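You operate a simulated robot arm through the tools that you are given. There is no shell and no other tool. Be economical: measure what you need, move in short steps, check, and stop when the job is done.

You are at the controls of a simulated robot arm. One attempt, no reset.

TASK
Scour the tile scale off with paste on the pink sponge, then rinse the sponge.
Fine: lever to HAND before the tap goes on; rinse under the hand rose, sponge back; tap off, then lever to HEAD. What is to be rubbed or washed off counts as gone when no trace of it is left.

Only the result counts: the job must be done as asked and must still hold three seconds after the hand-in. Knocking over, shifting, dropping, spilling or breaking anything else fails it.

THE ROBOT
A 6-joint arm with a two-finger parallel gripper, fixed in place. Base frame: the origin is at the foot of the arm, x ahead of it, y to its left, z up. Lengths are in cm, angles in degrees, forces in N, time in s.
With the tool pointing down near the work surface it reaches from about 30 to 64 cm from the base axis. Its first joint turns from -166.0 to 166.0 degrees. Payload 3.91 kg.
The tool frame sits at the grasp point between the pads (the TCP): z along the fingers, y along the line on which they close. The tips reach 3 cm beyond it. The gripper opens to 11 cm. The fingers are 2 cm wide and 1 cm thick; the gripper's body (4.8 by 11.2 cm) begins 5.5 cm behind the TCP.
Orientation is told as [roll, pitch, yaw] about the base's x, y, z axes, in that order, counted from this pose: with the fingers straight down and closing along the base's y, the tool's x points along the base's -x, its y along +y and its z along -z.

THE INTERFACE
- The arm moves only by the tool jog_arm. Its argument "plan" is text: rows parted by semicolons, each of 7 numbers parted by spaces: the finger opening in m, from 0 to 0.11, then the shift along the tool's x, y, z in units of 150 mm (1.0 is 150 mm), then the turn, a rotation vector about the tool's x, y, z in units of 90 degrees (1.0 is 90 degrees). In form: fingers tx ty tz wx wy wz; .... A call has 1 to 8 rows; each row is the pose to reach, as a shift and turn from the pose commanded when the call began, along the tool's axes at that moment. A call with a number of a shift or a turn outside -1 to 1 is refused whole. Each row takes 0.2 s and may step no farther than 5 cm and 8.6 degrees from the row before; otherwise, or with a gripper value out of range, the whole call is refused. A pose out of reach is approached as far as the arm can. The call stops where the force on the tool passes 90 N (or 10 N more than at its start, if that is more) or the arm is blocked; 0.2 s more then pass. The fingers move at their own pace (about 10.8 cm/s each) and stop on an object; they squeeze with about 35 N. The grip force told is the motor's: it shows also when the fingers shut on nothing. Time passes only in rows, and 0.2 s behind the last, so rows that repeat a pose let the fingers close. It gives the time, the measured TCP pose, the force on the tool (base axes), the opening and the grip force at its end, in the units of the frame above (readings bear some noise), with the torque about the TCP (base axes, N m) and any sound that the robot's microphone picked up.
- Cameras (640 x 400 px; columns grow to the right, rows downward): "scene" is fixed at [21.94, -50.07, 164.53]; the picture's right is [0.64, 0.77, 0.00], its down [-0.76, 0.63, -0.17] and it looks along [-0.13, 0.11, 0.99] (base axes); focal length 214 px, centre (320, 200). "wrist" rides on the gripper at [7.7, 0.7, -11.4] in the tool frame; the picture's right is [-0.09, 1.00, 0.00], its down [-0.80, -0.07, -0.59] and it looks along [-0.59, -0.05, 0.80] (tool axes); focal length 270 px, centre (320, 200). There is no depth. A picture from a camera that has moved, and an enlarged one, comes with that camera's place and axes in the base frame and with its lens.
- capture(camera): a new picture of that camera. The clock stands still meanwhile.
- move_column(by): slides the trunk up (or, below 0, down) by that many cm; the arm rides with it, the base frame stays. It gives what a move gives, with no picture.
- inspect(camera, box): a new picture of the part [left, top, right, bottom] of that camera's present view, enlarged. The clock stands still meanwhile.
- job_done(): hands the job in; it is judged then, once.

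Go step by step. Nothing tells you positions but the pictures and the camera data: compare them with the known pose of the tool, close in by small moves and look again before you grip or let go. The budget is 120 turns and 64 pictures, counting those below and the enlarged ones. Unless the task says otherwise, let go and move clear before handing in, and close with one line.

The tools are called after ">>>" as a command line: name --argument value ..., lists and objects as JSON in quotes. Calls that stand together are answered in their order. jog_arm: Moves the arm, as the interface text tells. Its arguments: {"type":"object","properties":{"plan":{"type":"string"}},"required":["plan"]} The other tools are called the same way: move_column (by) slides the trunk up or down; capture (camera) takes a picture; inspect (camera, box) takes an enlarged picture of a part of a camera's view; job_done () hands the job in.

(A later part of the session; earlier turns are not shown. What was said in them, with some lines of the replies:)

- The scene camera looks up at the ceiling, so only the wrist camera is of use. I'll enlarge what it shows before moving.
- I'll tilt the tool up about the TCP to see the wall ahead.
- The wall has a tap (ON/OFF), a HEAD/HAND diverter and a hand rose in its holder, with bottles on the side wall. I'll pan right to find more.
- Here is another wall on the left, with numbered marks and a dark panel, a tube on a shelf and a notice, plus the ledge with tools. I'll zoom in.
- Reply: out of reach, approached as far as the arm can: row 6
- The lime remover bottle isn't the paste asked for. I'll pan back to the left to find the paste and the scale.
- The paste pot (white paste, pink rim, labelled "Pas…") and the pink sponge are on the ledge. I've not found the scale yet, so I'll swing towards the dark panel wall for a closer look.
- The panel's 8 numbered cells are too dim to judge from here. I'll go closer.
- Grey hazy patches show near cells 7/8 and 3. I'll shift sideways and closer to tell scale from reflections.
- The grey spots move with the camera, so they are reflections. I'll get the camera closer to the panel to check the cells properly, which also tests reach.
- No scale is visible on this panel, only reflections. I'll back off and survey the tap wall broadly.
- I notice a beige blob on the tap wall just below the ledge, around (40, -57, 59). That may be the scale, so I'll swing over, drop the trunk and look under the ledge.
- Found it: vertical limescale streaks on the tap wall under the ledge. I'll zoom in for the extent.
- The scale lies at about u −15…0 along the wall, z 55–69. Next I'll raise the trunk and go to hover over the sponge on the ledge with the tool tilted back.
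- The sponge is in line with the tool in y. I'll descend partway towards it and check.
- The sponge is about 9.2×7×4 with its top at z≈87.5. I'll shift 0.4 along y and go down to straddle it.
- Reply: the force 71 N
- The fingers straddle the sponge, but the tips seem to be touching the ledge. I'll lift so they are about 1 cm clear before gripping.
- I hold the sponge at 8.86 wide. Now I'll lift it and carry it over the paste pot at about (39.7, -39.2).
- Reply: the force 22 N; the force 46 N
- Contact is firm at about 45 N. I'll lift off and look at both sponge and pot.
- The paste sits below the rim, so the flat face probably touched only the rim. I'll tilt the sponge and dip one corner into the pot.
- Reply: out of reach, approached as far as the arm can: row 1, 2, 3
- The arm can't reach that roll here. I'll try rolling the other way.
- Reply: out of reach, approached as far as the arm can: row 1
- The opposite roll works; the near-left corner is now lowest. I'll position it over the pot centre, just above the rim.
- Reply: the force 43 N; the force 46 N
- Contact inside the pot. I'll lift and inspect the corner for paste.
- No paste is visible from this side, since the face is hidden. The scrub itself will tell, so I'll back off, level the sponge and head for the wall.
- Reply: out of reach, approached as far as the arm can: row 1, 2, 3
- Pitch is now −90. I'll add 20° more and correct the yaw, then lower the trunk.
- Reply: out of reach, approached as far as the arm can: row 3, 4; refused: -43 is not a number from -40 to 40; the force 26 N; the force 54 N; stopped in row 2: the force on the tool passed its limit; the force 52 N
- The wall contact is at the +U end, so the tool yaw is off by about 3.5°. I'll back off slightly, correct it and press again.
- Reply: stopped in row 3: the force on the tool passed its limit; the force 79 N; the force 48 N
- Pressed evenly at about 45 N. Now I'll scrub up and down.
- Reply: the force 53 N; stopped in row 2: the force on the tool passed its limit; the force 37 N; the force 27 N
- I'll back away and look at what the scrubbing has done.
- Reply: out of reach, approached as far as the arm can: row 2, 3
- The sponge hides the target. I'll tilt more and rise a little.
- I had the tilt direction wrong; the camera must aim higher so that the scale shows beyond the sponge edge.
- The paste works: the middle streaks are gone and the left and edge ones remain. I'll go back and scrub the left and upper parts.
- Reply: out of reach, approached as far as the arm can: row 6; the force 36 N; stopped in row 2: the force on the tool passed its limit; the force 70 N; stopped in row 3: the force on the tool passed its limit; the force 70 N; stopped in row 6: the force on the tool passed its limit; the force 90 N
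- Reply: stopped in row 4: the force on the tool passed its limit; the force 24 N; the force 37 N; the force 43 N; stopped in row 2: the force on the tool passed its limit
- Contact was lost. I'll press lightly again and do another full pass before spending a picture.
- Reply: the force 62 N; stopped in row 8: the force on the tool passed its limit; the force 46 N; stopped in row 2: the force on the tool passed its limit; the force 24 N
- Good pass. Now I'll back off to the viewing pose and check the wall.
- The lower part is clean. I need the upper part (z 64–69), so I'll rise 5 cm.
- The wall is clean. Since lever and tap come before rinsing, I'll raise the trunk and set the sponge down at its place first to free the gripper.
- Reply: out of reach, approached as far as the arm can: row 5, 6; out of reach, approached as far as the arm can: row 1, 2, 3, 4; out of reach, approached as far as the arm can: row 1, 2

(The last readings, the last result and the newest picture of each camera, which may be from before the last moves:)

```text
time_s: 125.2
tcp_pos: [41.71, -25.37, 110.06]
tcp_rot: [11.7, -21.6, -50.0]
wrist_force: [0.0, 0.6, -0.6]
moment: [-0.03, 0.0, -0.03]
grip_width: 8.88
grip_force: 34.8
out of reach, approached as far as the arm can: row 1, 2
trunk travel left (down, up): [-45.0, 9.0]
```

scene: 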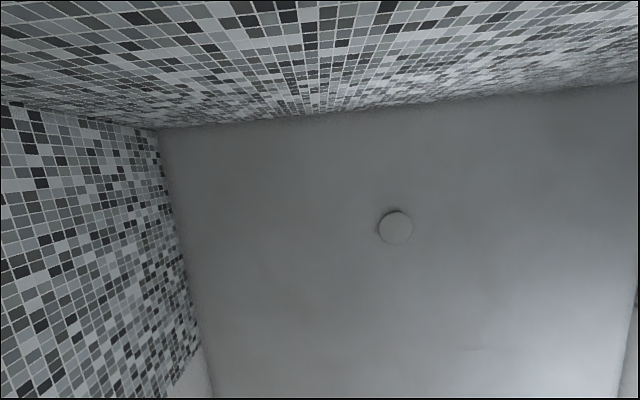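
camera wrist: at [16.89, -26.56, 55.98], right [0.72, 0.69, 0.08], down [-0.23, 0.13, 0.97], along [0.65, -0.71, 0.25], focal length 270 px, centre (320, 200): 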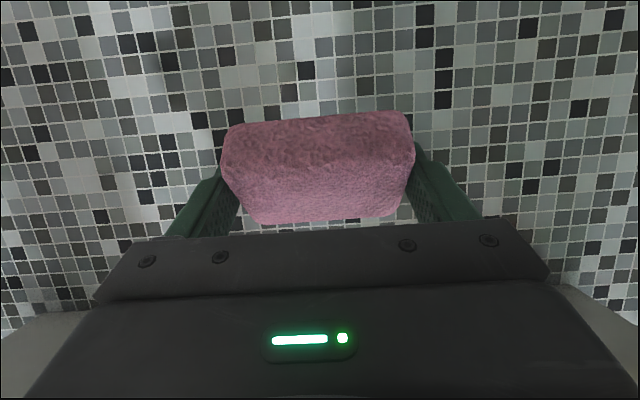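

A wrist limit is in the way here. I'll go back to the azimuth where the arm moved freely and level the tool there.

>>> jog_arm --plan "0.05 0.022 -0.218 -0.078 0 0 0; 0.05 0.043 -0.437 -0.157 0 0 0; 0.05 0.065 -0.655 -0.235 0 0 0"

>>> jog_arm --plan "0.05 0.022 -0.218 -0.078 0 0 0; 0.05 0.043 -0.437 -0.157 0 0 0; 0.05 0.065 -0.655 -0.235 0 0 0; 0.05 0.065 -0.655 -0.235 0.06 0 0; 0.05 0.065 -0.655 -0.235 0.13 0 0"

```text
time_s: 126.0
tcp_pos: [32.69, -31.06, 111.14]
tcp_rot: [11.7, -21.6, -49.9]
wrist_force: [-0.2, 0.2, -0.7]
moment: [-0.02, 0.01, 0.0]
grip_width: 8.92
grip_force: 35.0
trunk travel left (down, up): [-45.0, 9.0]
```

```text
time_s: 127.2
tcp_pos: [22.84, -36.65, 111.51]
tcp_rot: [1.2, -22.6, -50.0]
wrist_force: [-0.3, 0.0, -0.1]
moment: [0.04, -0.01, -0.04]
grip_width: 8.89
grip_force: 35.2
out of reach, approached as far as the arm can: row 5
trunk travel left (down, up): [-45.0, 9.0]
```

>>> jog_arm --plan "0.05 0 0 0 0 0.085 0; 0.05 0 0 0 0 0.17 0; 0.05 0 0 0 0 0.25 0; 0.05 0 0 0 0 0.25 -0.04"

>>> jog_arm --plan "0.05 0 0.3 0 0 0 0; 0.05 0 0.6 0 0 0 0; 0.05 0 0.9 0 0 0 0"

```text
time_s: 128.2
tcp_pos: [22.86, -35.91, 107.63]
tcp_rot: [10.9, -9.6, -47.5]
wrist_force: [0.6, -0.7, -0.6]
moment: [-0.03, 0.0, 0.03]
grip_width: 8.88
grip_force: 35.0
out of reach, approached as far as the arm can: row 1, 2, 3, 4
trunk travel left (down, up): [-45.0, 9.0]
```

```text
time_s: 129.0
tcp_pos: [32.3, -26.93, 109.67]
tcp_rot: [11.8, -10.0, -47.5]
wrist_force: [0.3, 1.1, 0.1]
moment: [0.03, 0.01, 0.0]
grip_width: 8.88
grip_force: 34.9
out of reach, approached as far as the arm can: row 3
trunk travel left (down, up): [-45.0, 9.0]
```

The wrist has flipped branch. I'll undo it: back to the earlier spot, pitch up past the alignment, then come down across it the reverse of the way I first went up.

>>> jog_arm --plan "0.05 0 -0.3 0 0 0 0; 0.05 0 -0.6 0 0 0 0; 0.05 0 -0.9 0 0 0 0; 0.05 0 -0.9 0 0 -0.09 0; 0.05 0 -0.9 0 0 -0.18 0; 0.05 0 -0.9 0 0 -0.27 0; 0.05 0 -0.9 0 0 -0.36 0; 0.05 0 -0.9 0 0 -0.45 0"

>>> jog_arm --plan "0.05 0 0 0 0 -0.09 0; 0.05 0 0 0 0 -0.18 0; 0.05 0 0 0 0 -0.27 0; 0.05 0 0 0 0 -0.36 0; 0.05 0 0 0 0 -0.45 0"

```text
time_s: 130.8
tcp_pos: [22.68, -36.14, 107.11]
tcp_rot: [16.4, -49.1, -58.2]
wrist_force: [0.0, -0.5, 0.1]
moment: [0.04, -0.01, 0.01]
grip_width: 8.87
grip_force: 35.3
trunk travel left (down, up): [-45.0, 9.0]
```

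```text
time_s: 132.0
tcp_pos: [22.63, -36.37, 107.12]
tcp_rot: [94.3, -79.3, -139.9]
wrist_force: [0.0, 0.1, 0.1]
moment: [0.03, -0.01, 0.01]
grip_width: 8.86
grip_force: 35.2
trunk travel left (down, up): [-45.0, 9.0]
```

>>> jog_arm --plan "0.05 0 0 0 0 0 -0.06; 0.05 0 0 0 0 0 -0.119; 0.05 0 0.13 -0.03 0.044 0 -0.119; 0.05 0 0.26 -0.06 0.044 0 -0.119"

```text
time_s: 133.0
tcp_pos: [24.87, -32.86, 107.73]
tcp_rot: [-175.2, -89.6, 125.4]
wrist_force: [0.3, 0.5, 0.1]
moment: [0.02, 0.04, -0.01]
grip_width: 8.88
grip_force: 34.8
trunk travel left (down, up): [-45.0, 9.0]
```

>>> jog_arm --plan "0.05 0 0 0 0 0.09 0; 0.05 0 0 0 0 0.18 0; 0.05 0 0.1 0 0 0.27 0; 0.05 0 0.25 0 0 0.36 0; 0.05 0 0.4 0 0 0.45 0; 0.05 0 0.5 0 0 0.54 0; 0.05 0 0.5 0 0 0.63 0; 0.05 0 0.5 0 0 0.72 0"

```text
time_s: 134.8
tcp_pos: [30.56, -27.97, 107.87]
tcp_rot: [-0.1, -25.5, -49.6]
wrist_force: [0.1, -0.3, -0.4]
moment: [-0.03, 0.0, 0.02]
grip_width: 8.91
grip_force: 34.4
out of reach, approached as far as the arm can: row 4, 5, 6
trunk travel left (down, up): [-45.0, 9.0]
```

>>> jog_arm --plan "0.05 -0.1 0.137 0.084 0 0.03 -0.02; 0.05 -0.2 0.274 0.168 0 0.062 -0.04; 0.05 -0.3 0.41 0.25 0 0.062 -0.04; 0.05 -0.394 0.547 0.335 0 0.062 -0.04"

```text
time_s: 135.8
tcp_pos: [41.67, -28.48, 105.78]
tcp_rot: [-1.5, -19.9, -45.7]
wrist_force: [-0.5, -0.2, 0.3]
moment: [-0.05, 0.0, -0.04]
grip_width: 8.87
grip_force: 35.4
trunk travel left (down, up): [-45.0, 9.0]
```

Unflipped. Now I'll set the sponge back down at its place.

>>> jog_arm --plan "0.05 -0.07 0.13 0.2 -0.017 0 0; 0.05 -0.14 0.26 0.4 -0.017 0 0; 0.05 -0.21 0.39 0.6 -0.017 0 0; 0.05 -0.277 0.516 0.794 -0.017 0 0; 0.05 -0.277 0.516 0.794 -0.017 0 0"

```text
time_s: 137.0
tcp_pos: [52.36, -29.01, 95.82]
tcp_rot: [0.1, -20.1, -45.7]
wrist_force: [0.8, 0.3, 0.3]
moment: [0.01, -0.02, -0.01]
grip_width: 8.9
grip_force: 35.1
trunk travel left (down, up): [-45.0, 9.0]
```

>>> jog_arm --plan "0.05 0.05 0.03 0.15 0 0 0; 0.05 0.1 0.03 0.28 0 0 0; 0.05 0.12 0.03 0.332 0 0 0; 0.05 0.12 0.03 0.332 0 0 0"

```text
time_s: 138.0
tcp_pos: [52.82, -28.67, 90.83]
tcp_rot: [0.0, -20.0, -45.8]
wrist_force: [0.5, 0.2, -0.1]
moment: [0.01, -0.02, -0.03]
grip_width: 8.88
grip_force: 35.1
trunk travel left (down, up): [-45.0, 9.0]
```

>>> jog_arm --plan "0.05 0.007 0 0.019 0 0 0; 0.05 0.012 0 0.033 0 0 0; 0.05 0.012 0 0.033 0 0 0"

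```text
time_s: 138.8
tcp_pos: [52.92, -28.66, 90.18]
tcp_rot: [0.1, -19.9, -45.8]
wrist_force: [-0.7, 0.3, -0.4]
moment: [-0.01, -0.01, -0.01]
grip_width: 8.91
grip_force: 34.5
trunk travel left (down, up): [-45.0, 9.0]
```

>>> jog_arm --plan "0.05 0.005 0 0.013 0 0 0; 0.05 0.009 0 0.025 0 0 0; 0.05 0.009 0 0.025 0 0 0"

```text
time_s: 139.6
tcp_pos: [53.02, -28.72, 89.75]
tcp_rot: [0.1, -19.9, -45.8]
wrist_force: [0.3, 0.7, -0.7]
moment: [-0.03, 0.02, 0.01]
grip_width: 8.87
grip_force: 34.7
trunk travel left (down, up): [-45.0, 9.0]
```

>>> jog_arm --plan "0.05 0.005 0 0.013 0 0 0; 0.05 0.007 0 0.019 0 0 0; 0.05 0.007 0 0.019 0 0 0"

```text
time_s: 140.4
tcp_pos: [52.8, -28.78, 89.36]
tcp_rot: [0.0, -19.9, -45.8]
wrist_force: [0.2, -0.7, -1.0]
moment: [0.01, 0.02, -0.03]
grip_width: 8.87
grip_force: 35.4
trunk travel left (down, up): [-45.0, 9.0]
```

>>> jog_arm --plan "0.05 0.005 0 0.013 0 0 0; 0.05 0.007 0 0.019 0 0 0; 0.05 0.007 0 0.019 0 0 0"

```text
time_s: 141.2
tcp_pos: [52.88, -28.71, 89.23]
tcp_rot: [0.1, -20.1, -45.8]
wrist_force: [0.5, -1.6, 10.3]
moment: [-0.55, -0.06, -0.02]
grip_width: 8.88
grip_force: 34.9
trunk travel left (down, up): [-45.0, 9.0]
```

Contact. I'll release and lift straight up, then look for the lever.

>>> jog_arm --plan "0.1 0 0 0 0 0 0; 0.11 0 0 0 0 0 0; 0.11 0 0 0 0 0 0; 0.11 -0.06 0 -0.16 0 0 0; 0.11 -0.13 0 -0.36 0 0 0; 0.11 -0.22 0 -0.6 0 0 0; 0.11 -0.31 0 -0.85 0 0 0"

>>> capture --camera "wrist"

```text
time_s: 142.8
tcp_pos: [52.8, -28.74, 102.62]
tcp_rot: [0.2, -19.9, -45.8]
wrist_force: [-0.3, -0.5, -0.2]
moment: [0.01, -0.01, 0.01]
grip_width: 10.99
grip_force: 0.0
trunk travel left (down, up): [-45.0, 9.0]
```

```text
7 pictures are left
camera wrist: at [45.61, -20.27, 110.78], right [0.77, 0.64, 0.03], down [0.33, -0.44, 0.83], along [0.54, -0.63, -0.55], focal length 270 px, centre (320, 200)
```

wrist: 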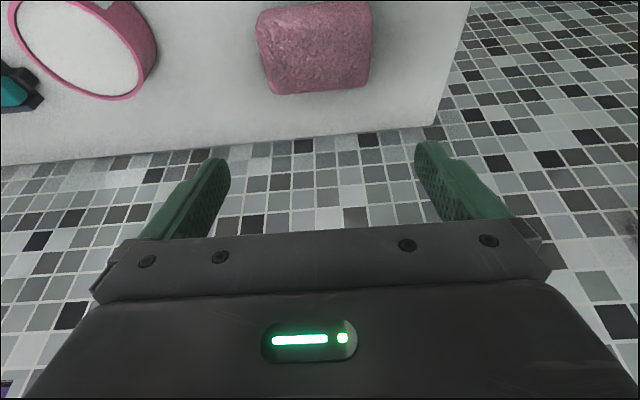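

The sponge is placed. I'll retreat for one good look at the tap and the diverter.

>>> jog_arm --plan "0.11 0.057 -0.03 -0.233 0 0 0; 0.11 0.115 -0.06 -0.467 0 0 0; 0.11 0.172 -0.1 -0.7 0 0 0"

>>> jog_arm --plan "0.11 0.043 -0.03 -0.175 0 -0.08 0; 0.11 0.086 -0.06 -0.35 0 -0.16 0; 0.11 0.129 -0.1 -0.525 0 -0.24 0; 0.11 0.172 -0.1 -0.7 0 -0.32 0"

>>> inspect --camera "wrist" --box '[180, 30, 460, 205]'

```text
time_s: 143.6
tcp_pos: [47.61, -25.35, 111.87]
tcp_rot: [0.1, -20.0, -45.9]
wrist_force: [-1.0, -0.2, -0.4]
moment: [0.01, -0.01, -0.01]
grip_width: 11.01
grip_force: 0.0
trunk travel left (down, up): [-45.0, 9.0]
```

```text
time_s: 144.6
tcp_pos: [42.21, -22.11, 120.71]
tcp_rot: [0.0, -48.8, -45.8]
wrist_force: [0.3, -1.0, 0.0]
moment: [0.0, 0.0, -0.01]
grip_width: 10.99
grip_force: 0.0
trunk travel left (down, up): [-45.0, 9.0]
```

```text
2.29 times, centred on (320, 118) of wrist
camera zoom: at [33.29, -11.91, 122.42], right [0.75, 0.65, 0.07], down [0.0, -0.11, 0.99], along [0.66, -0.75, -0.08], focal length 618 px, centre (320, 389)
```

zoom: 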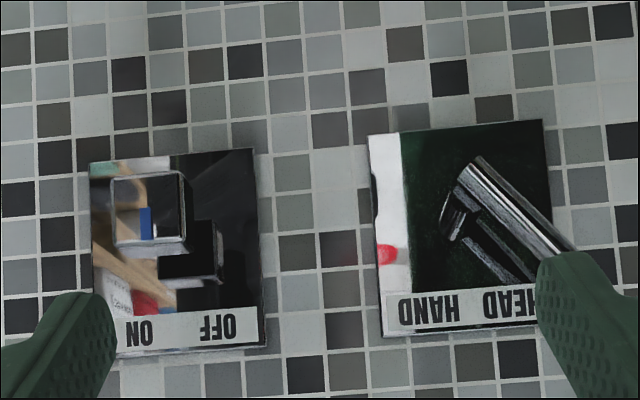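

>>> inspect --camera "wrist" --box '[222, 92, 302, 182]'

```text
4.44 times, centred on (262, 137) of wrist
camera zoom: at [33.29, -11.91, 122.42], right [0.75, 0.65, 0.07], down [0.0, -0.11, 0.99], along [0.66, -0.75, -0.08], focal length 1201 px, centre (578, 480)
```

zoom: 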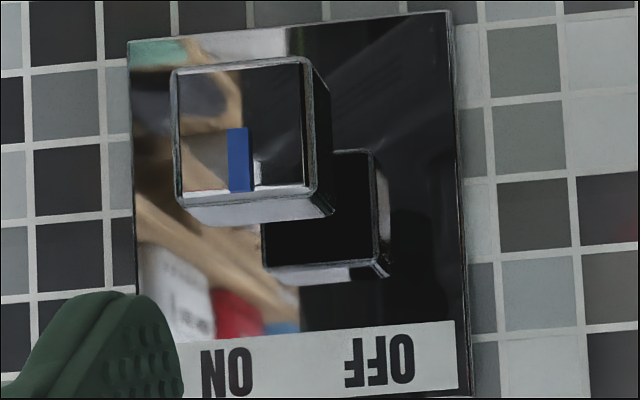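

The tap is a square knob with a blue pointer, and the diverter bar points to HEAD from a pivot at plate centre. I'll close the gripper and come to the +U side of the bar to push it over to HAND.

>>> jog_arm --plan "0 0 0.245 0 0 -0.08 0; 0 0 0.49 0 0 -0.16 0; 0 0 0.735 0 0 -0.239 0; 0 0 0.98 0 0 -0.239 0"

>>> jog_arm --plan "0 0.057 0.033 0.197 0 0 0; 0 0.114 0.066 0.394 0 0 0; 0 0.17 0.1 0.591 0 0 0; 0 0.227 0.13 0.789 0 0 0"

```text
time_s: 145.6
tcp_pos: [52.96, -11.99, 120.67]
tcp_rot: [0.1, -70.3, -45.9]
wrist_force: [0.2, 0.6, -0.1]
moment: [-0.02, 0.0, -0.01]
grip_width: 0.01
grip_force: 35.6
trunk travel left (down, up): [-45.0, 9.0]
```

```text
time_s: 146.6
tcp_pos: [61.37, -17.68, 113.41]
tcp_rot: [0.0, -70.2, -46.0]
wrist_force: [-0.8, 0.2, 0.5]
moment: [0.01, 0.0, -0.03]
grip_width: 0.01
grip_force: 34.8
trunk travel left (down, up): [-45.0, 9.0]
```

>>> jog_arm --plan "0 -0.065 0 0.182 0 0 0; 0 -0.13 0 0.364 0 0 0; 0 -0.195 0 0.546 0 0 0"

>>> capture --camera "wrist"

```text
time_s: 147.4
tcp_pos: [67.43, -24.06, 113.38]
tcp_rot: [0.1, -70.2, -45.9]
wrist_force: [-0.5, 0.4, -0.1]
moment: [0.01, 0.0, 0.0]
grip_width: 0.0
grip_force: 35.1
trunk travel left (down, up): [-45.0, 9.0]
```

```text
4 pictures are left
camera wrist: at [58.67, -13.87, 109.97], right [0.73, 0.67, 0.08], down [-0.25, 0.16, 0.95], along [0.63, -0.72, 0.28], focal length 270 px, centre (320, 200)
```

wrist: 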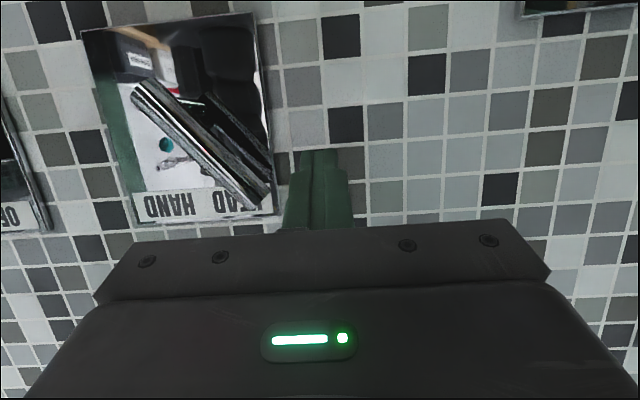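

The finger sits just beside the bar tip. Now I'll sweep it over to the HAND side.

>>> jog_arm --plan "0 0 -0.13 0 0 0 0; 0 0 -0.26 0 0 0 0; 0 0 -0.39 0 0 0 0; 0 0 -0.52 0 0 0 0; 0 0 -0.64 0 0 0 0; 0 0 -0.74 0 0 0 0"

```text
time_s: 148.9
tcp_pos: [60.54, -30.51, 113.79]
tcp_rot: [-1.6, -70.8, -42.8]
wrist_force: [59.0, 40.1, 11.8]
moment: [0.4, -0.97, 1.38]
grip_width: 0.0
grip_force: 34.5
trunk travel left (down, up): [-45.0, 9.0]
stopped in row 6: the force on the tool passed its limit (the readings are from after the stop); the commanded pose is now the measured one
```

The lever reached its stop on the HAND side. I'll back away.

>>> jog_arm --plan "0 0 0.1 0 0 0 0; 0 0.07 0.1 -0.2 0 0 0; 0 0.14 0.1 -0.4 0 0 0; 0 0.22 0.1 -0.63 0 0 0"

```text
time_s: 149.9
tcp_pos: [53.4, -23.24, 113.82]
tcp_rot: [0.1, -70.5, -45.3]
wrist_force: [-0.5, -0.5, -0.2]
moment: [0.01, -0.03, -0.01]
grip_width: 0.01
grip_force: 35.0
trunk travel left (down, up): [-45.0, 9.0]
```

>>> jog_arm --plan "0.07 0 -0.317 0 0 0 0; 0.07 0 -0.634 0 0 0 0; 0.07 0 -0.95 0 0 0 0"

>>> jog_arm --plan "0.07 0.1 -0.07 0.037 0 -0.075 0; 0.07 0.2 -0.14 0.074 0 -0.15 0; 0.07 0.314 -0.2 0.111 0 -0.217 0; 0.07 0.314 -0.2 0.111 0 -0.217 0"

```text
time_s: 150.7
tcp_pos: [47.36, -28.64, 112.96]
tcp_rot: [-0.9, -70.2, -45.0]
wrist_force: [0.2, 1.1, 0.2]
moment: [-0.03, 0.02, 0.0]
grip_width: 6.97
grip_force: 0.1
out of reach, approached as far as the arm can: row 2, 3
trunk travel left (down, up): [-45.0, 9.0]
```

```text
time_s: 151.7
tcp_pos: [48.67, -27.66, 110.3]
tcp_rot: [26.5, -89.7, -74.9]
wrist_force: [0.1, -0.2, 0.2]
moment: [0.01, 0.0, 0.03]
grip_width: 7.02
grip_force: 0.1
out of reach, approached as far as the arm can: row 1, 2, 3, 4
trunk travel left (down, up): [-45.0, 9.0]
```

A wrist limit again when crossing with the tool high. I'll lower the pitch, then use the trunk so the forearm slopes upward and a level tool is well inside range.

>>> jog_arm --plan "0.07 0 0.05 0 0 0.09 0; 0.07 0 0.1 0 0 0.18 0; 0.07 0 0.1 0 0 0.27 0; 0.07 0 0.1 0 0 0.36 0; 0.07 0 0.1 0 0 0.45 0; 0.07 0 0.1 0 0 0.54 0; 0.07 0 0.1 0 0 0.63 0"

```text
time_s: 153.3
tcp_pos: [49.99, -26.5, 110.32]
tcp_rot: [0.2, -33.0, -48.4]
wrist_force: [-0.5, 0.2, 0.6]
moment: [0.02, 0.04, 0.02]
grip_width: 6.98
grip_force: 0.0
trunk travel left (down, up): [-45.0, 9.0]
```

>>> jog_arm --plan "0.07 -0.17 0 -0.261 0 0 0; 0.07 -0.34 0 -0.522 0 0 0; 0.07 -0.509 0 -0.783 0 0 0"

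>>> move_column --by -15

>>> jog_arm --plan "0.07 -0.17 0 -0.261 0 0 0; 0.07 -0.34 0 -0.522 0 0 0; 0.07 -0.509 0 -0.783 0 0 0"

>>> move_column --by -15

```text
time_s: 154.1
tcp_pos: [49.89, -26.52, 124.26]
tcp_rot: [0.2, -32.8, -48.6]
wrist_force: [0.2, -0.1, -0.3]
moment: [0.03, 0.02, -0.03]
grip_width: 7.0
grip_force: 0.1
trunk travel left (down, up): [-45.0, 9.0]
```

```text
time_s: 155.9
tcp_pos: [49.86, -26.64, 109.29]
tcp_rot: [0.2, -32.8, -48.7]
wrist_force: [-0.4, 0.7, -0.5]
moment: [0.02, -0.04, 0.02]
grip_width: 7.01
grip_force: 0.2
trunk travel left (down, up): [-30.0, 24.0]
```

```text
time_s: 156.7
tcp_pos: [49.82, -26.71, 123.27]
tcp_rot: [0.2, -33.0, -48.6]
wrist_force: [0.3, 0.7, 0.0]
moment: [-0.01, -0.01, -0.01]
grip_width: 7.0
grip_force: 0.1
trunk travel left (down, up): [-30.0, 24.0]
```

```text
time_s: 158.4
tcp_pos: [49.87, -26.6, 108.34]
tcp_rot: [0.1, -32.9, -48.7]
wrist_force: [0.1, -0.4, -0.6]
moment: [0.02, 0.01, -0.02]
grip_width: 6.99
grip_force: 0.1
trunk travel left (down, up): [-15.0, 39.0]
```

>>> jog_arm --plan "0.07 0 -0.27 0 0 0 -0.03; 0.07 0 -0.54 0 0 0 -0.03; 0.07 0 -0.82 0 0 0 -0.03"

>>> jog_arm --plan "0.07 0 0 0 0 -0.08 0; 0.07 0 0 0 0 -0.16 0; 0.07 0 0 0 0 -0.24 0; 0.07 0 0 0 0 -0.32 0; 0.07 0 0 0 0 -0.4 0; 0.07 0 0 0 0 -0.48 0; 0.07 0 0 0 0 -0.56 0; 0.07 0 0 0 0 -0.634 0"

```text
time_s: 159.2
tcp_pos: [40.67, -34.83, 108.43]
tcp_rot: [-1.5, -32.9, -45.4]
wrist_force: [0.5, 0.5, 0.1]
moment: [0.01, 0.01, -0.04]
grip_width: 6.99
grip_force: 0.0
trunk travel left (down, up): [-15.0, 39.0]
```

```text
time_s: 161.0
tcp_pos: [40.75, -34.96, 110.03]
tcp_rot: [-1.3, -80.9, -47.1]
wrist_force: [-0.5, 0.0, -0.5]
moment: [0.01, 0.01, 0.0]
grip_width: 7.0
grip_force: 0.0
out of reach, approached as far as the arm can: row 7, 8
trunk travel left (down, up): [-15.0, 39.0]
```

>>> jog_arm --plan "0.07 -0.3 0 -0.05 0 0.02 0; 0.07 -0.6 0 -0.1 0 0.04 0; 0.07 -0.9 0 -0.145 0 0.05 0"

>>> move_column --by -15

>>> jog_arm --plan "0.07 0 0 0 0 -0.07 0; 0.07 0 0 0 0 -0.14 0; 0.07 0 0 0 0 -0.15 0"

```text
time_s: 161.8
tcp_pos: [40.84, -34.78, 123.74]
tcp_rot: [-0.8, -76.4, -47.7]
wrist_force: [-0.1, 0.1, -0.1]
moment: [0.05, -0.02, 0.02]
grip_width: 7.0
grip_force: 0.0
trunk travel left (down, up): [-15.0, 39.0]
```

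```text
time_s: 163.6
tcp_pos: [40.84, -34.83, 108.81]
tcp_rot: [-0.7, -76.4, -47.8]
wrist_force: [-0.3, 0.1, -0.2]
moment: [-0.02, -0.01, -0.01]
grip_width: 7.0
grip_force: 0.1
trunk travel left (down, up): [0.0, 54.0]
```

```text
time_s: 164.4
tcp_pos: [40.77, -34.78, 108.73]
tcp_rot: [-73.3, -89.8, 24.7]
wrist_force: [0.0, 0.2, -0.5]
moment: [-0.01, 0.0, -0.02]
grip_width: 7.02
grip_force: 0.1
trunk travel left (down, up): [0.0, 54.0]
```

>>> jog_arm --plan "0.07 0 0 0.2 -0.029 0 0; 0.07 0 0 0.4 -0.029 0 0; 0.07 0 0 0.55 -0.029 0 0; 0.07 0 0 0.66 -0.029 0 0"

```text
time_s: 165.4
tcp_pos: [47.39, -42.48, 108.8]
tcp_rot: [-58.1, -89.8, 12.1]
wrist_force: [0.9, -0.3, 0.4]
moment: [0.01, 0.05, 0.0]
grip_width: 7.01
grip_force: 0.1
trunk travel left (down, up): [0.0, 54.0]
```

>>> jog_arm --plan "0.03 0 0 0 0 0 0; 0.02 0 0 0 0 0 0; 0.02 0 0 0 0 0 0"

```text
time_s: 166.2
tcp_pos: [47.8, -41.9, 108.76]
tcp_rot: [-87.2, -89.7, 41.5]
wrist_force: [23.8, 20.5, 1.3]
moment: [0.13, -0.21, 1.94]
grip_width: 4.18
grip_force: 44.8
trunk travel left (down, up): [0.0, 54.0]
```

Gripped the knob. I'll relieve the side load and turn towards ON.

>>> jog_arm --plan "0.02 0 0.03 0 0 0 0; 0.02 0 0.04 0 0 0 0.06; 0.02 0 0.04 0 0 0 0.12; 0.02 0 0.04 0 0 0 0.18"

```text
time_s: 167.2
tcp_pos: [47.76, -41.9, 108.69]
tcp_rot: [89.6, -74.0, -135.8]
wrist_force: [5.2, -6.4, 7.7]
moment: [0.16, 0.17, 0.6]
grip_width: 4.2
grip_force: 44.9
trunk travel left (down, up): [0.0, 54.0]
```

>>> jog_arm --plan "0.02 0 0 0 0 0 0.08; 0.02 0 0 0 0 0 0.16; 0.02 0 0 0 0 0 0.24; 0.02 0 0 0 0 0 0.32"

```text
time_s: 168.2
tcp_pos: [47.88, -41.83, 108.83]
tcp_rot: [90.0, -45.0, -135.8]
wrist_force: [14.4, -10.7, 20.1]
moment: [-0.39, -0.33, 1.11]
grip_width: 4.18
grip_force: 44.9
trunk travel left (down, up): [0.0, 54.0]
```

>>> jog_arm --plan "0.02 0 0 0 0 0 0.08; 0.02 0 0 0 0 0 0.16; 0.02 0 0 0 0 0 0.24; 0.02 0 0 0 0 0 0.32"

```text
time_s: 169.2
tcp_pos: [47.81, -41.77, 108.81]
tcp_rot: [90.2, -16.4, -135.9]
wrist_force: [22.0, -10.3, 32.5]
moment: [-0.31, -0.12, 0.24]
grip_width: 4.21
grip_force: 45.4
trunk travel left (down, up): [0.0, 54.0]
```

>>> jog_arm --plan "0.02 0 0 0 0 0 0.08; 0.02 0 0 0 0 0 0.16; 0.02 0 0 0 0 0 0.18"

>>> capture --camera "wrist"

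```text
time_s: 170.0
tcp_pos: [47.84, -41.84, 108.9]
tcp_rot: [90.3, -0.1, -135.8]
wrist_force: [25.3, -12.3, 38.6]
moment: [0.07, 0.24, -0.21]
grip_width: 4.19
grip_force: 45.0
trunk travel left (down, up): [0.0, 54.0]
```

```text
3 pictures are left
camera wrist: at [45.47, -28.16, 109.58], right [-0.07, -0.06, 1.0], down [-0.99, -0.13, -0.07], along [0.14, -0.99, -0.05], focal length 270 px, centre (320, 200)
```

wrist: 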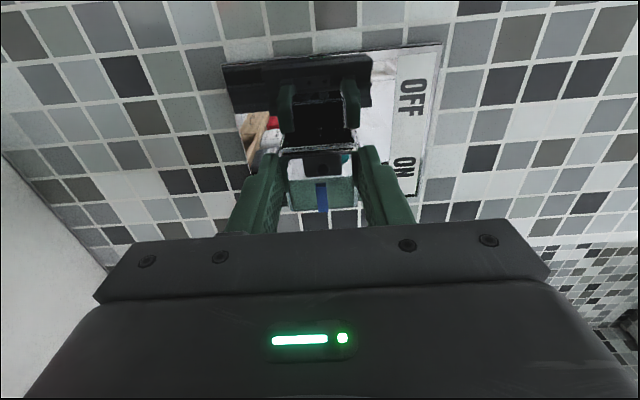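

>>> jog_arm --plan "0.02 0 0 0 0 0 0.06; 0.02 0 0 0 0 0 0.12; 0.02 0 0 0 0 0 0.12"

```text
time_s: 170.8
tcp_pos: [47.74, -41.47, 108.98]
tcp_rot: [90.1, 10.6, -135.8]
wrist_force: [11.0, 1.9, 30.5]
moment: [-1.39, 1.34, -0.09]
grip_width: 4.56
grip_force: 45.1
trunk travel left (down, up): [0.0, 54.0]
```

The knob hit its stop at 90°, so the tap should be fully ON. I'll ease back, release and retreat.

>>> jog_arm --plan "0.02 0 0 0 0 0 -0.06; 0.02 0 0 0 0 0 -0.12; 0.06 0 0 0 0 0 -0.12; 0.07 0 0 0 0 0 -0.12; 0.07 0 0 -0.25 0 0 -0.12; 0.07 0 0 -0.5 0 0 -0.12; 0.07 0 0 -0.75 0 0 -0.12; 0.07 0 0 -0.95 0 0 -0.12"

>>> jog_arm --plan "0.11 0 0 0 0 0 -0.09; 0.11 0 0 0 0 0 -0.18; 0.11 0 0 0 0 0 -0.27; 0.11 0 0 0 0 0 -0.36; 0.11 0 0 0 0 0 -0.45; 0.11 0 0 0 0 0 -0.54; 0.11 0 0 0 0 0 -0.63; 0.11 0 0 0 0 0 -0.72"

>>> jog_arm --plan "0.11 0 0 0 0 0 -0.09; 0.11 0 0 0 0 0 -0.18; 0.11 0 0 0 0 0 -0.27; 0.11 0 0 0 0 0 -0.28"

```text
time_s: 172.6
tcp_pos: [37.84, -31.56, 108.52]
tcp_rot: [89.8, -0.1, -136.0]
wrist_force: [0.8, -0.6, 0.7]
moment: [0.01, -0.02, 0.0]
grip_width: 7.0
grip_force: 0.0
trunk travel left (down, up): [0.0, 54.0]
```

```text
time_s: 174.4
tcp_pos: [37.92, -31.75, 108.78]
tcp_rot: [89.8, -65.1, -135.6]
wrist_force: [0.2, -0.1, 0.0]
moment: [-0.02, 0.02, 0.02]
grip_width: 10.99
grip_force: 0.0
trunk travel left (down, up): [0.0, 54.0]
```

```text
time_s: 175.4
tcp_pos: [37.88, -31.6, 108.81]
tcp_rot: [-71.0, -89.7, 25.1]
wrist_force: [0.1, 0.4, -0.5]
moment: [-0.02, -0.04, 0.0]
grip_width: 10.99
grip_force: 0.1
trunk travel left (down, up): [0.0, 54.0]
```

>>> jog_arm --plan "0.11 0 0 0 0 0.09 0; 0.11 0 0 0 0 0.18 0; 0.11 0 0 0 0 0.27 0; 0.11 0 0 0 0 0.36 0; 0.11 0 0 0 0 0.45 0; 0.11 0 0 0 0 0.54 0; 0.11 0 0 0 0 0.63 0; 0.11 0 0 0 0 0.72 0"

```text
time_s: 177.2
tcp_pos: [37.69, -31.39, 107.37]
tcp_rot: [-0.1, -25.4, -45.8]
wrist_force: [-1.0, -0.1, -0.2]
moment: [0.02, -0.01, -0.02]
grip_width: 11.0
grip_force: 0.0
out of reach, approached as far as the arm can: row 8
trunk travel left (down, up): [0.0, 54.0]
```

>>> move_column --by 20

>>> jog_arm --plan "0.11 0.024 0.107 0.217 0 0.03 0; 0.11 0.047 0.214 0.435 0 0.06 0; 0.11 0.07 0.32 0.652 0 0.06 0; 0.11 0.094 0.427 0.87 0 0.06 0"

```text
time_s: 179.3
tcp_pos: [37.6, -31.39, 127.23]
tcp_rot: [-0.2, -25.4, -45.9]
wrist_force: [0.2, 0.2, 0.4]
moment: [-0.01, -0.02, 0.0]
grip_width: 11.01
grip_force: 0.0
trunk travel left (down, up): [-20.0, 34.0]
```

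```text
time_s: 180.3
tcp_pos: [45.26, -30.08, 114.82]
tcp_rot: [-0.2, -20.0, -45.8]
wrist_force: [0.8, 0.9, -0.2]
moment: [0.0, -0.01, 0.0]
grip_width: 10.99
grip_force: 0.2
trunk travel left (down, up): [-20.0, 34.0]
```

>>> jog_arm --plan "0.11 0.002 0.107 0.216 0 0 0; 0.11 0.004 0.214 0.432 0 0 0; 0.11 0.006 0.321 0.648 0 0 0; 0.11 0.007 0.428 0.863 0 0 0; 0.11 0.007 0.428 0.863 0 0 0"

```text
time_s: 181.5
tcp_pos: [52.84, -28.81, 102.48]
tcp_rot: [-0.2, -20.0, -45.9]
wrist_force: [0.1, -0.8, 0.2]
moment: [-0.01, 0.04, 0.02]
grip_width: 11.04
grip_force: 0.0
trunk travel left (down, up): [-20.0, 34.0]
```

>>> jog_arm --plan "0.11 0.09 0.006 0.25 0 0 0; 0.11 0.18 0.006 0.5 0 0 0; 0.11 0.25 0.006 0.69 0 0 0; 0.11 0.292 0.006 0.803 0 0 0; 0.11 0.292 0.006 0.803 0 0 0"

>>> jog_arm --plan "0.07 0 0 0 0 0 0; 0.05 0 0 0 0 0 0; 0.05 0 0 0 0 0 0; 0.05 0 0 0 0 0 0"

```text
time_s: 182.7
tcp_pos: [52.92, -28.68, 89.63]
tcp_rot: [-0.2, -19.9, -46.0]
wrist_force: [-0.7, -0.1, -0.1]
moment: [0.01, -0.01, 0.0]
grip_width: 10.99
grip_force: 0.0
trunk travel left (down, up): [-20.0, 34.0]
```

```text
time_s: 183.7
tcp_pos: [52.81, -28.62, 89.73]
tcp_rot: [-0.1, -20.0, -45.9]
wrist_force: [-0.2, -0.8, 0.2]
moment: [0.03, 0.02, 0.0]
grip_width: 8.88
grip_force: 35.1
trunk travel left (down, up): [-20.0, 34.0]
```

Sponge in hand. I'll lift it and move towards the rose, then look at the water.

>>> jog_arm --plan "0.05 -0.091 0 -0.251 0 0 0; 0.05 -0.03 0.1 -0.45 0 0 0; 0.05 0.05 0.3 -0.55 0 -0.07 0; 0.05 0.12 0.5 -0.65 0 -0.14 0; 0.05 0.18 0.7 -0.75 0 -0.21 0; 0.05 0.218 0.8 -0.825 0 -0.28 0"

>>> capture --camera "wrist"

```text
time_s: 185.1
tcp_pos: [56.42, -15.17, 100.31]
tcp_rot: [-0.2, -45.3, -45.8]
wrist_force: [0.3, 0.5, -0.1]
moment: [0.0, 0.03, 0.02]
grip_width: 8.84
grip_force: 35.3
trunk travel left (down, up): [-20.0, 34.0]
```

```text
2 pictures are left
camera wrist: at [47.53, -4.81, 102.8], right [0.76, 0.65, 0.06], down [0.05, -0.15, 0.99], along [0.65, -0.75, -0.15], focal length 270 px, centre (320, 200)
```

wrist: 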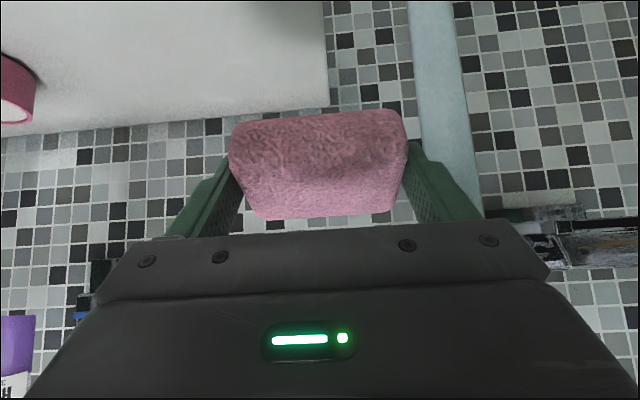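

Water is flowing from the rose: the pale column at about U 41–42, F 61. I'll slip the sponge under it with a flatter tool.

>>> jog_arm --plan "0.05 0 0.25 0 0 -0.07 0; 0.05 0 0.5 0 0 -0.14 0; 0.05 0 0.78 0 0 -0.21 0; 0.05 0.17 0.78 0.17 0 -0.27 0; 0.05 0.344 0.78 0.344 0 -0.27 0"

```text
time_s: 186.3
tcp_pos: [64.79, -6.96, 93.05]
tcp_rot: [-0.3, -69.4, -45.6]
wrist_force: [-1.4, -0.4, -0.8]
moment: [0.0, -0.02, 0.01]
grip_width: 8.88
grip_force: 34.7
trunk travel left (down, up): [-20.0, 34.0]
```

>>> jog_arm --plan "0.05 -0.073 0 0.196 0 0 0; 0.05 -0.147 0 0.39 0 0 0; 0.05 -0.22 0 0.587 0 0 0; 0.05 -0.22 0 0.587 0 0 0; 0.05 -0.22 0.1 0.587 0 0 0; 0.05 -0.22 0 0.587 0 0 0; 0.05 -0.22 -0.1 0.587 0 0 0; 0.05 -0.22 0 0.587 0 0 0"

```text
time_s: 188.1
tcp_pos: [71.32, -13.82, 93.01]
tcp_rot: [-0.4, -69.4, -45.5]
wrist_force: [-0.7, 0.1, -0.7]
moment: [0.02, -0.01, 0.03]
grip_width: 8.89
grip_force: 35.1
trunk travel left (down, up): [-20.0, 34.0]
5 turns are left
```

Few turns remain, so I'll chain known moves: rinse with sweeps, take the sponge back to its place, release, lift, and go to the pre-tap pose.

>>> jog_arm --plan "0.05 0 0.13 0 0 0 0; 0.05 0 0.27 0 0 0 0; 0.05 0 0.27 0 0 0 0; 0.05 0 0.13 0 0 0 0; 0.05 0 0 0 0 0 0; 0.05 0 -0.13 0 0 0 0; 0.05 0 -0.27 0 0 0 0; 0.05 0 0 0 0 0 0"

>>> jog_arm --plan "0.05 0.059 0 -0.156 0 0 0; 0.05 0.059 0.13 -0.156 0 0 0; 0.05 0.059 0.27 -0.156 0 0 0; 0.05 0.059 0.13 -0.156 0 0 0; 0.05 0.059 0 -0.156 0 0 0; 0.05 0.059 -0.13 -0.156 0 0 0; 0.05 0.059 -0.27 -0.156 0 0 0; 0.05 0 0 0 0 0 0"

>>> jog_arm --plan "0.05 -0.035 0 0.094 0 0 0; 0.05 -0.035 0.13 0.094 0 0 0; 0.05 -0.035 0.27 0.094 0 0 0; 0.05 -0.035 0.13 0.094 0 0 0; 0.05 -0.035 0 0.094 0 0 0; 0.05 -0.035 -0.13 0.094 0 0 0; 0.05 -0.035 -0.27 0.094 0 0 0; 0.05 0 0 0 0 0 0"

>>> jog_arm --plan "0.05 0 0 0 0 0 0; 0.05 0 0 0 0 0 0; 0.05 0 0 0 0 0 0; 0.05 0 0.05 0 0 0 0; 0.05 0 0 0 0 0 0; 0.05 0 -0.05 0 0 0 0; 0.05 0 0 0 0 0 0; 0.05 0 0 0 0 0 0"

>>> jog_arm --plan "0.05 0.073 0 -0.196 0 0 0; 0.05 0.147 0 -0.39 0 0 0; 0.05 0.22 0 -0.587 0 0 0"

>>> jog_arm --plan "0.05 -0.23 0 -0.086 0 0.07 0; 0.05 -0.455 0 -0.171 0 0.14 0; 0.05 -0.455 -0.25 -0.171 0 0.21 0; 0.05 -0.455 -0.5 -0.171 0 0.27 0; 0.05 -0.455 -0.78 -0.171 0 0.27 0"

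>>> jog_arm --plan "0.05 0 -0.27 0 0 0.07 0; 0.05 0 -0.54 0 0 0.14 0; 0.05 0 -0.8 0 0 0.21 0; 0.05 0 -0.8 0 0 0.28 0; 0.05 -0.029 -0.8 0.313 0 0.28 0; 0.05 -0.058 -0.8 0.627 0 0.28 0; 0.05 0.05 -0.8 0.732 0 0.28 0; 0.05 0.152 -0.8 0.834 0 0.28 0"

>>> jog_arm --plan "0.05 0.005 0 0.013 0 0 0; 0.05 0.005 0 0.013 0 0 0; 0.1 0.005 0 0.013 0 0 0; 0.11 0.005 0 0.013 0 0 0; 0.11 0.005 0 0.013 0 0 0; 0.11 -0.06 0 -0.16 0 0 0; 0.11 -0.17 0 -0.46 0 0 0; 0.11 -0.28 0 -0.77 0 0 0"

>>> capture --camera "wrist"

>>> jog_arm --plan "0.11 -0.002 -0.107 -0.216 0 0 0; 0.11 -0.004 -0.214 -0.432 0 0 0; 0.11 -0.006 -0.321 -0.648 0 0 0; 0.11 -0.007 -0.428 -0.863 0 0 0"

>>> jog_arm --plan "0.11 -0.003 -0.107 -0.219 0 -0.02 0; 0.11 -0.006 -0.214 -0.438 0 -0.04 0; 0.11 -0.009 -0.321 -0.657 0 -0.06 0; 0.11 -0.011 -0.427 -0.876 0 -0.06 0"

>>> move_column --by -20

>>> jog_arm --plan "0.07 0 0 0 0 -0.09 0; 0.07 0 0 0 0 -0.18 0; 0.07 0 0 0 0 -0.27 0; 0.07 0 0 0 0 -0.36 0; 0.07 0 0 0 0 -0.45 0; 0.07 0 0 0 0 -0.54 0; 0.07 0 0 0 0 -0.63 0; 0.07 0 0 0 0 -0.72 0"

```text
time_s: 189.9
tcp_pos: [71.23, -13.76, 92.84]
tcp_rot: [-0.5, -69.5, -45.5]
wrist_force: [0.1, -0.5, 0.2]
moment: [0.01, 0.0, 0.03]
grip_width: 8.85
grip_force: 35.1
trunk travel left (down, up): [-20.0, 34.0]
```

```text
time_s: 191.7
tcp_pos: [71.24, -13.67, 93.04]
tcp_rot: [-0.5, -69.5, -45.4]
wrist_force: [-0.7, 0.1, -0.4]
moment: [0.02, -0.01, 0.0]
grip_width: 8.87
grip_force: 34.9
trunk travel left (down, up): [-20.0, 34.0]
```

```text
time_s: 193.5
tcp_pos: [71.17, -13.73, 92.9]
tcp_rot: [-0.6, -69.5, -45.5]
wrist_force: [-0.3, -0.5, -0.1]
moment: [0.02, 0.02, 0.0]
grip_width: 8.88
grip_force: 35.4
trunk travel left (down, up): [-20.0, 34.0]
```

```text
time_s: 195.3
tcp_pos: [71.29, -13.83, 92.96]
tcp_rot: [-0.5, -69.6, -45.3]
wrist_force: [-0.7, -0.2, -0.6]
moment: [0.02, 0.02, 0.0]
grip_width: 8.86
grip_force: 34.8
trunk travel left (down, up): [-20.0, 34.0]
```

```text
time_s: 196.1
tcp_pos: [64.94, -7.06, 93.08]
tcp_rot: [-0.4, -69.5, -45.6]
wrist_force: [0.2, 1.1, -1.0]
moment: [0.0, 0.01, 0.03]
grip_width: 8.84
grip_force: 35.1
trunk travel left (down, up): [-20.0, 34.0]
```

```text
time_s: 197.3
tcp_pos: [56.39, -15.12, 100.23]
tcp_rot: [-0.2, -45.1, -45.7]
wrist_force: [0.9, 0.3, -0.4]
moment: [-0.02, 0.05, 0.02]
grip_width: 8.86
grip_force: 35.2
trunk travel left (down, up): [-20.0, 34.0]
```

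```text
time_s: 199.1
tcp_pos: [52.88, -28.66, 89.93]
tcp_rot: [-0.2, -20.1, -45.9]
wrist_force: [0.1, -0.2, -0.5]
moment: [-0.07, -0.01, -0.03]
grip_width: 8.89
grip_force: 35.0
trunk travel left (down, up): [-20.0, 34.0]
```

```text
time_s: 200.9
tcp_pos: [52.87, -28.47, 102.13]
tcp_rot: [-0.2, -20.0, -45.9]
wrist_force: [-0.1, 0.2, 0.0]
moment: [-0.01, 0.05, -0.02]
grip_width: 11.01
grip_force: 0.2
trunk travel left (down, up): [-20.0, 34.0]
```

```text
1 pictures are left
camera wrist: at [45.69, -20.03, 110.34], right [0.77, 0.63, 0.03], down [0.33, -0.44, 0.83], along [0.54, -0.63, -0.55], focal length 270 px, centre (320, 200)
```

wrist: 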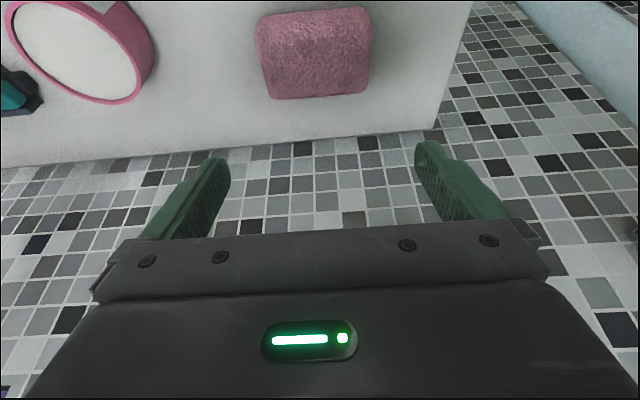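

```text
time_s: 201.9
tcp_pos: [45.21, -29.99, 114.39]
tcp_rot: [-0.2, -20.1, -45.9]
wrist_force: [0.9, -0.7, -1.2]
moment: [0.0, 0.03, 0.01]
grip_width: 11.02
grip_force: 0.0
trunk travel left (down, up): [-20.0, 34.0]
```

```text
time_s: 202.9
tcp_pos: [37.43, -31.25, 126.73]
tcp_rot: [-0.3, -25.4, -45.9]
wrist_force: [-0.1, -0.5, -0.4]
moment: [-0.02, 0.02, -0.02]
grip_width: 11.01
grip_force: 0.1
trunk travel left (down, up): [-20.0, 34.0]
```

```text
time_s: 205.1
tcp_pos: [37.51, -31.25, 106.72]
tcp_rot: [-0.1, -25.4, -45.9]
wrist_force: [-0.8, 0.4, -0.8]
moment: [-0.06, 0.0, 0.03]
grip_width: 10.99
grip_force: 0.0
trunk travel left (down, up): [0.0, 54.0]
```

```text
time_s: 206.9
tcp_pos: [37.89, -31.89, 106.4]
tcp_rot: [-15.7, -89.6, -30.0]
wrist_force: [0.5, -0.1, 0.2]
moment: [-0.01, 0.02, -0.03]
grip_width: 7.0
grip_force: 0.1
trunk travel left (down, up): [0.0, 54.0]
4 turns are left
```

The sponge is back in place. Now I'll turn the tap off: pre-rotate the gripper, grip the knob, turn it back 90° and retreat.

>>> jog_arm --plan "0.07 -0.08 0 0 0 0 0.09; 0.07 -0.16 0 0 0 0 0.18; 0.07 -0.16 0 0 0 0 0.27; 0.07 -0.16 0 0 0 0 0.36; 0.07 -0.16 0 0 0 0 0.45; 0.07 -0.16 0 0 0 0 0.54; 0.07 -0.16 0 0 0 0 0.63; 0.07 -0.16 0 0 0 0 0.72"

>>> jog_arm --plan "0.07 0 0 0 0 0 0.09; 0.07 0 0 0 0 0 0.18; 0.07 0 0 0 0 0 0.27; 0.07 0 0 0 0 0 0.28"

>>> jog_arm --plan "0.07 0.011 0 0.25 0 0 0; 0.07 0.011 0 0.5 0 0 0; 0.07 0.011 0 0.75 0 0 0; 0.07 0.011 0 0.94 0 0 0; 0.07 0.011 0 0.94 0 0 0"

>>> jog_arm --plan "0.03 0 0 0 0 0 0; 0.02 0 0 0 0 0 0; 0.02 0 0 0 0 0 0; 0.02 0 0 0 0 0 0"

>>> jog_arm --plan "0.02 0 0 0 0 0 -0.08; 0.02 0 0 0 0 0 -0.16; 0.02 0 0 0 0 0 -0.24; 0.02 0 0 0 0 0 -0.32; 0.02 0 0 0 0 0 -0.4; 0.02 0 0 0 0 0 -0.48; 0.02 0 0 0 0 0 -0.56; 0.02 0 0 0 0 0 -0.64"

>>> jog_arm --plan "0.02 0 0 0 0 0 -0.08; 0.02 0 0 0 0 0 -0.16; 0.02 0 0 0 0 0 -0.24; 0.02 0 0 0 0 0 -0.32; 0.02 0 0 0 0 0 -0.4; 0.02 0 0 0 0 0 -0.43; 0.02 0 0 0 0 0 -0.43"

```text
time_s: 208.7
tcp_pos: [37.92, -31.17, 109.05]
tcp_rot: [90.0, -25.5, -136.0]
wrist_force: [0.1, 0.9, 1.2]
moment: [0.0, -0.01, -0.01]
grip_width: 7.0
grip_force: 0.2
trunk travel left (down, up): [0.0, 54.0]
```

```text
time_s: 209.7
tcp_pos: [37.99, -31.13, 108.97]
tcp_rot: [89.9, -0.3, -135.9]
wrist_force: [-0.6, -1.1, -0.2]
moment: [-0.02, -0.01, -0.03]
grip_width: 7.01
grip_force: 0.1
trunk travel left (down, up): [0.0, 54.0]
```

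```text
time_s: 210.9
tcp_pos: [47.54, -41.41, 109.14]
tcp_rot: [90.2, -0.2, -135.9]
wrist_force: [-0.3, 0.4, -0.1]
moment: [0.01, 0.03, 0.0]
grip_width: 7.0
grip_force: 0.1
trunk travel left (down, up): [0.0, 54.0]
```

```text
time_s: 211.9
tcp_pos: [47.49, -41.37, 108.97]
tcp_rot: [90.0, -0.2, -136.0]
wrist_force: [-6.0, 6.5, -14.4]
moment: [0.41, 0.34, -0.3]
grip_width: 4.19
grip_force: 44.8
trunk travel left (down, up): [0.0, 54.0]
```

```text
time_s: 213.7
tcp_pos: [47.38, -41.58, 108.89]
tcp_rot: [89.5, -57.9, -135.8]
wrist_force: [-14.1, 4.8, -35.4]
moment: [0.1, 0.0, 0.13]
grip_width: 4.21
grip_force: 44.6
trunk travel left (down, up): [0.0, 54.0]
```

```text
time_s: 215.3
tcp_pos: [47.31, -41.58, 109.14]
tcp_rot: [-90.4, -83.6, 44.4]
wrist_force: [-9.0, -11.8, -17.6]
moment: [1.72, -0.21, 0.42]
grip_width: 4.35
grip_force: 44.7
trunk travel left (down, up): [0.0, 54.0]
3 turns are left
```

The tap knob is back at its OFF stop. Now I'll release, retreat, then push the diverter bar back towards HEAD and take the last picture.

>>> jog_arm --plan "0.02 0 0 0 0 0 0.071; 0.06 0 0 0 0 0 0.071; 0.07 0 0 0 0 0 0.071; 0.07 0 0 -0.23 0 0 0.071; 0.07 0 0 -0.47 0 0 0.071; 0.07 0 0 -0.7 0 0 0.071"

>>> jog_arm --plan "0 -0.08 0.25 0 0 0.04 0; 0 -0.16 0.5 0 0 0.08 0; 0 -0.26 0.77 0 0 0.11 0; 0 -0.26 0.77 0 0 0.11 0; 0 -0.26 0.77 0 0 0.11 0"

>>> jog_arm --plan "0 -0.045 0 0.254 0 0 0; 0 -0.09 0 0.508 0 0 0; 0 -0.135 0 0.762 0 0 0; 0 -0.135 0 0.762 0 0 0"

>>> jog_arm --plan "0 0 0.1 0 0 0 0; 0 0 0.2 0 0 0 0; 0 0 0.3 0 0 0 0; 0 0 0.4 0 0 0 0; 0 0 0.5 0 0 0 0; 0 0 0.6 0 0 0 0; 0 0 0.7 0 0 0 0"

>>> jog_arm --plan "0 0 -0.1 0 0 0 0; 0 0.04 -0.1 -0.22 0 0 0; 0 0.08 -0.1 -0.44 0 0 0; 0 0.116 -0.1 -0.657 0 0 0"

>>> capture --camera "wrist"

```text
time_s: 216.7
tcp_pos: [40.03, -33.68, 109.06]
tcp_rot: [-146.2, -89.8, 100.4]
wrist_force: [0.5, -0.4, 0.2]
moment: [-0.03, -0.02, -0.03]
grip_width: 6.97
grip_force: 0.0
trunk travel left (down, up): [0.0, 54.0]
```

```text
time_s: 217.9
tcp_pos: [48.46, -25.71, 113.14]
tcp_rot: [-0.5, -80.3, -45.5]
wrist_force: [-0.1, 0.6, 0.1]
moment: [-0.03, -0.07, 0.0]
grip_width: 0.0
grip_force: 35.3
trunk travel left (down, up): [0.0, 54.0]
```

```text
time_s: 218.9
tcp_pos: [56.55, -34.09, 113.02]
tcp_rot: [-0.5, -80.2, -45.3]
wrist_force: [0.2, 0.0, -1.3]
moment: [0.01, 0.03, 0.01]
grip_width: 0.01
grip_force: 34.9
trunk travel left (down, up): [0.0, 54.0]
```

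```text
time_s: 220.7
tcp_pos: [62.43, -28.45, 113.7]
tcp_rot: [0.4, -80.2, -48.3]
wrist_force: [-44.8, -60.8, -3.2]
moment: [-0.71, 0.64, -1.42]
grip_width: 0.02
grip_force: 35.0
trunk travel left (down, up): [0.0, 54.0]
stopped in row 7: the force on the tool passed its limit (the readings are from after the stop); the commanded pose is now the measured one
```

```text
time_s: 221.7
tcp_pos: [55.49, -20.88, 113.08]
tcp_rot: [-1.4, -80.2, -45.5]
wrist_force: [0.1, -0.4, -0.3]
moment: [-0.04, -0.01, -0.01]
grip_width: 0.0
grip_force: 34.8
trunk travel left (down, up): [0.0, 54.0]
```

```text
0 pictures are left
camera wrist: at [47.5, -11.22, 107.47], right [0.74, 0.67, 0.08], down [-0.36, 0.28, 0.89], along [0.57, -0.69, 0.45], focal length 270 px, centre (320, 200)
2 turns are left
```

wrist: 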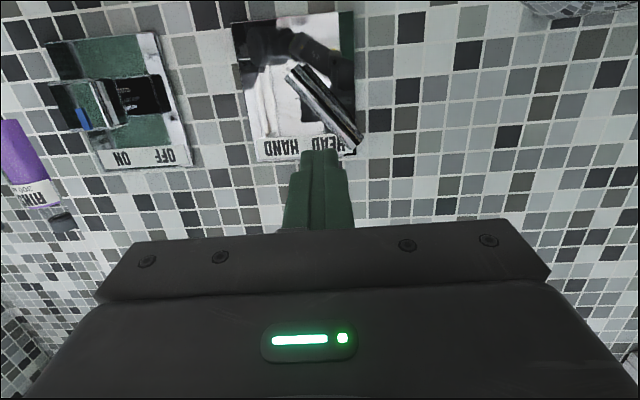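

The bar points to HEAD again, the tap's blue mark is back at OFF, no water column is in view, and the gripper is clear. I'm handing in now.

>>> job_done

```text
The job is handed in.
```

The scale is off the tile, the sponge has been through the rose's water and is back in its place on the ledge, the tap is off and the lever is at HEAD; I could not see the sponge's pasted face to confirm that no paste is left on it.
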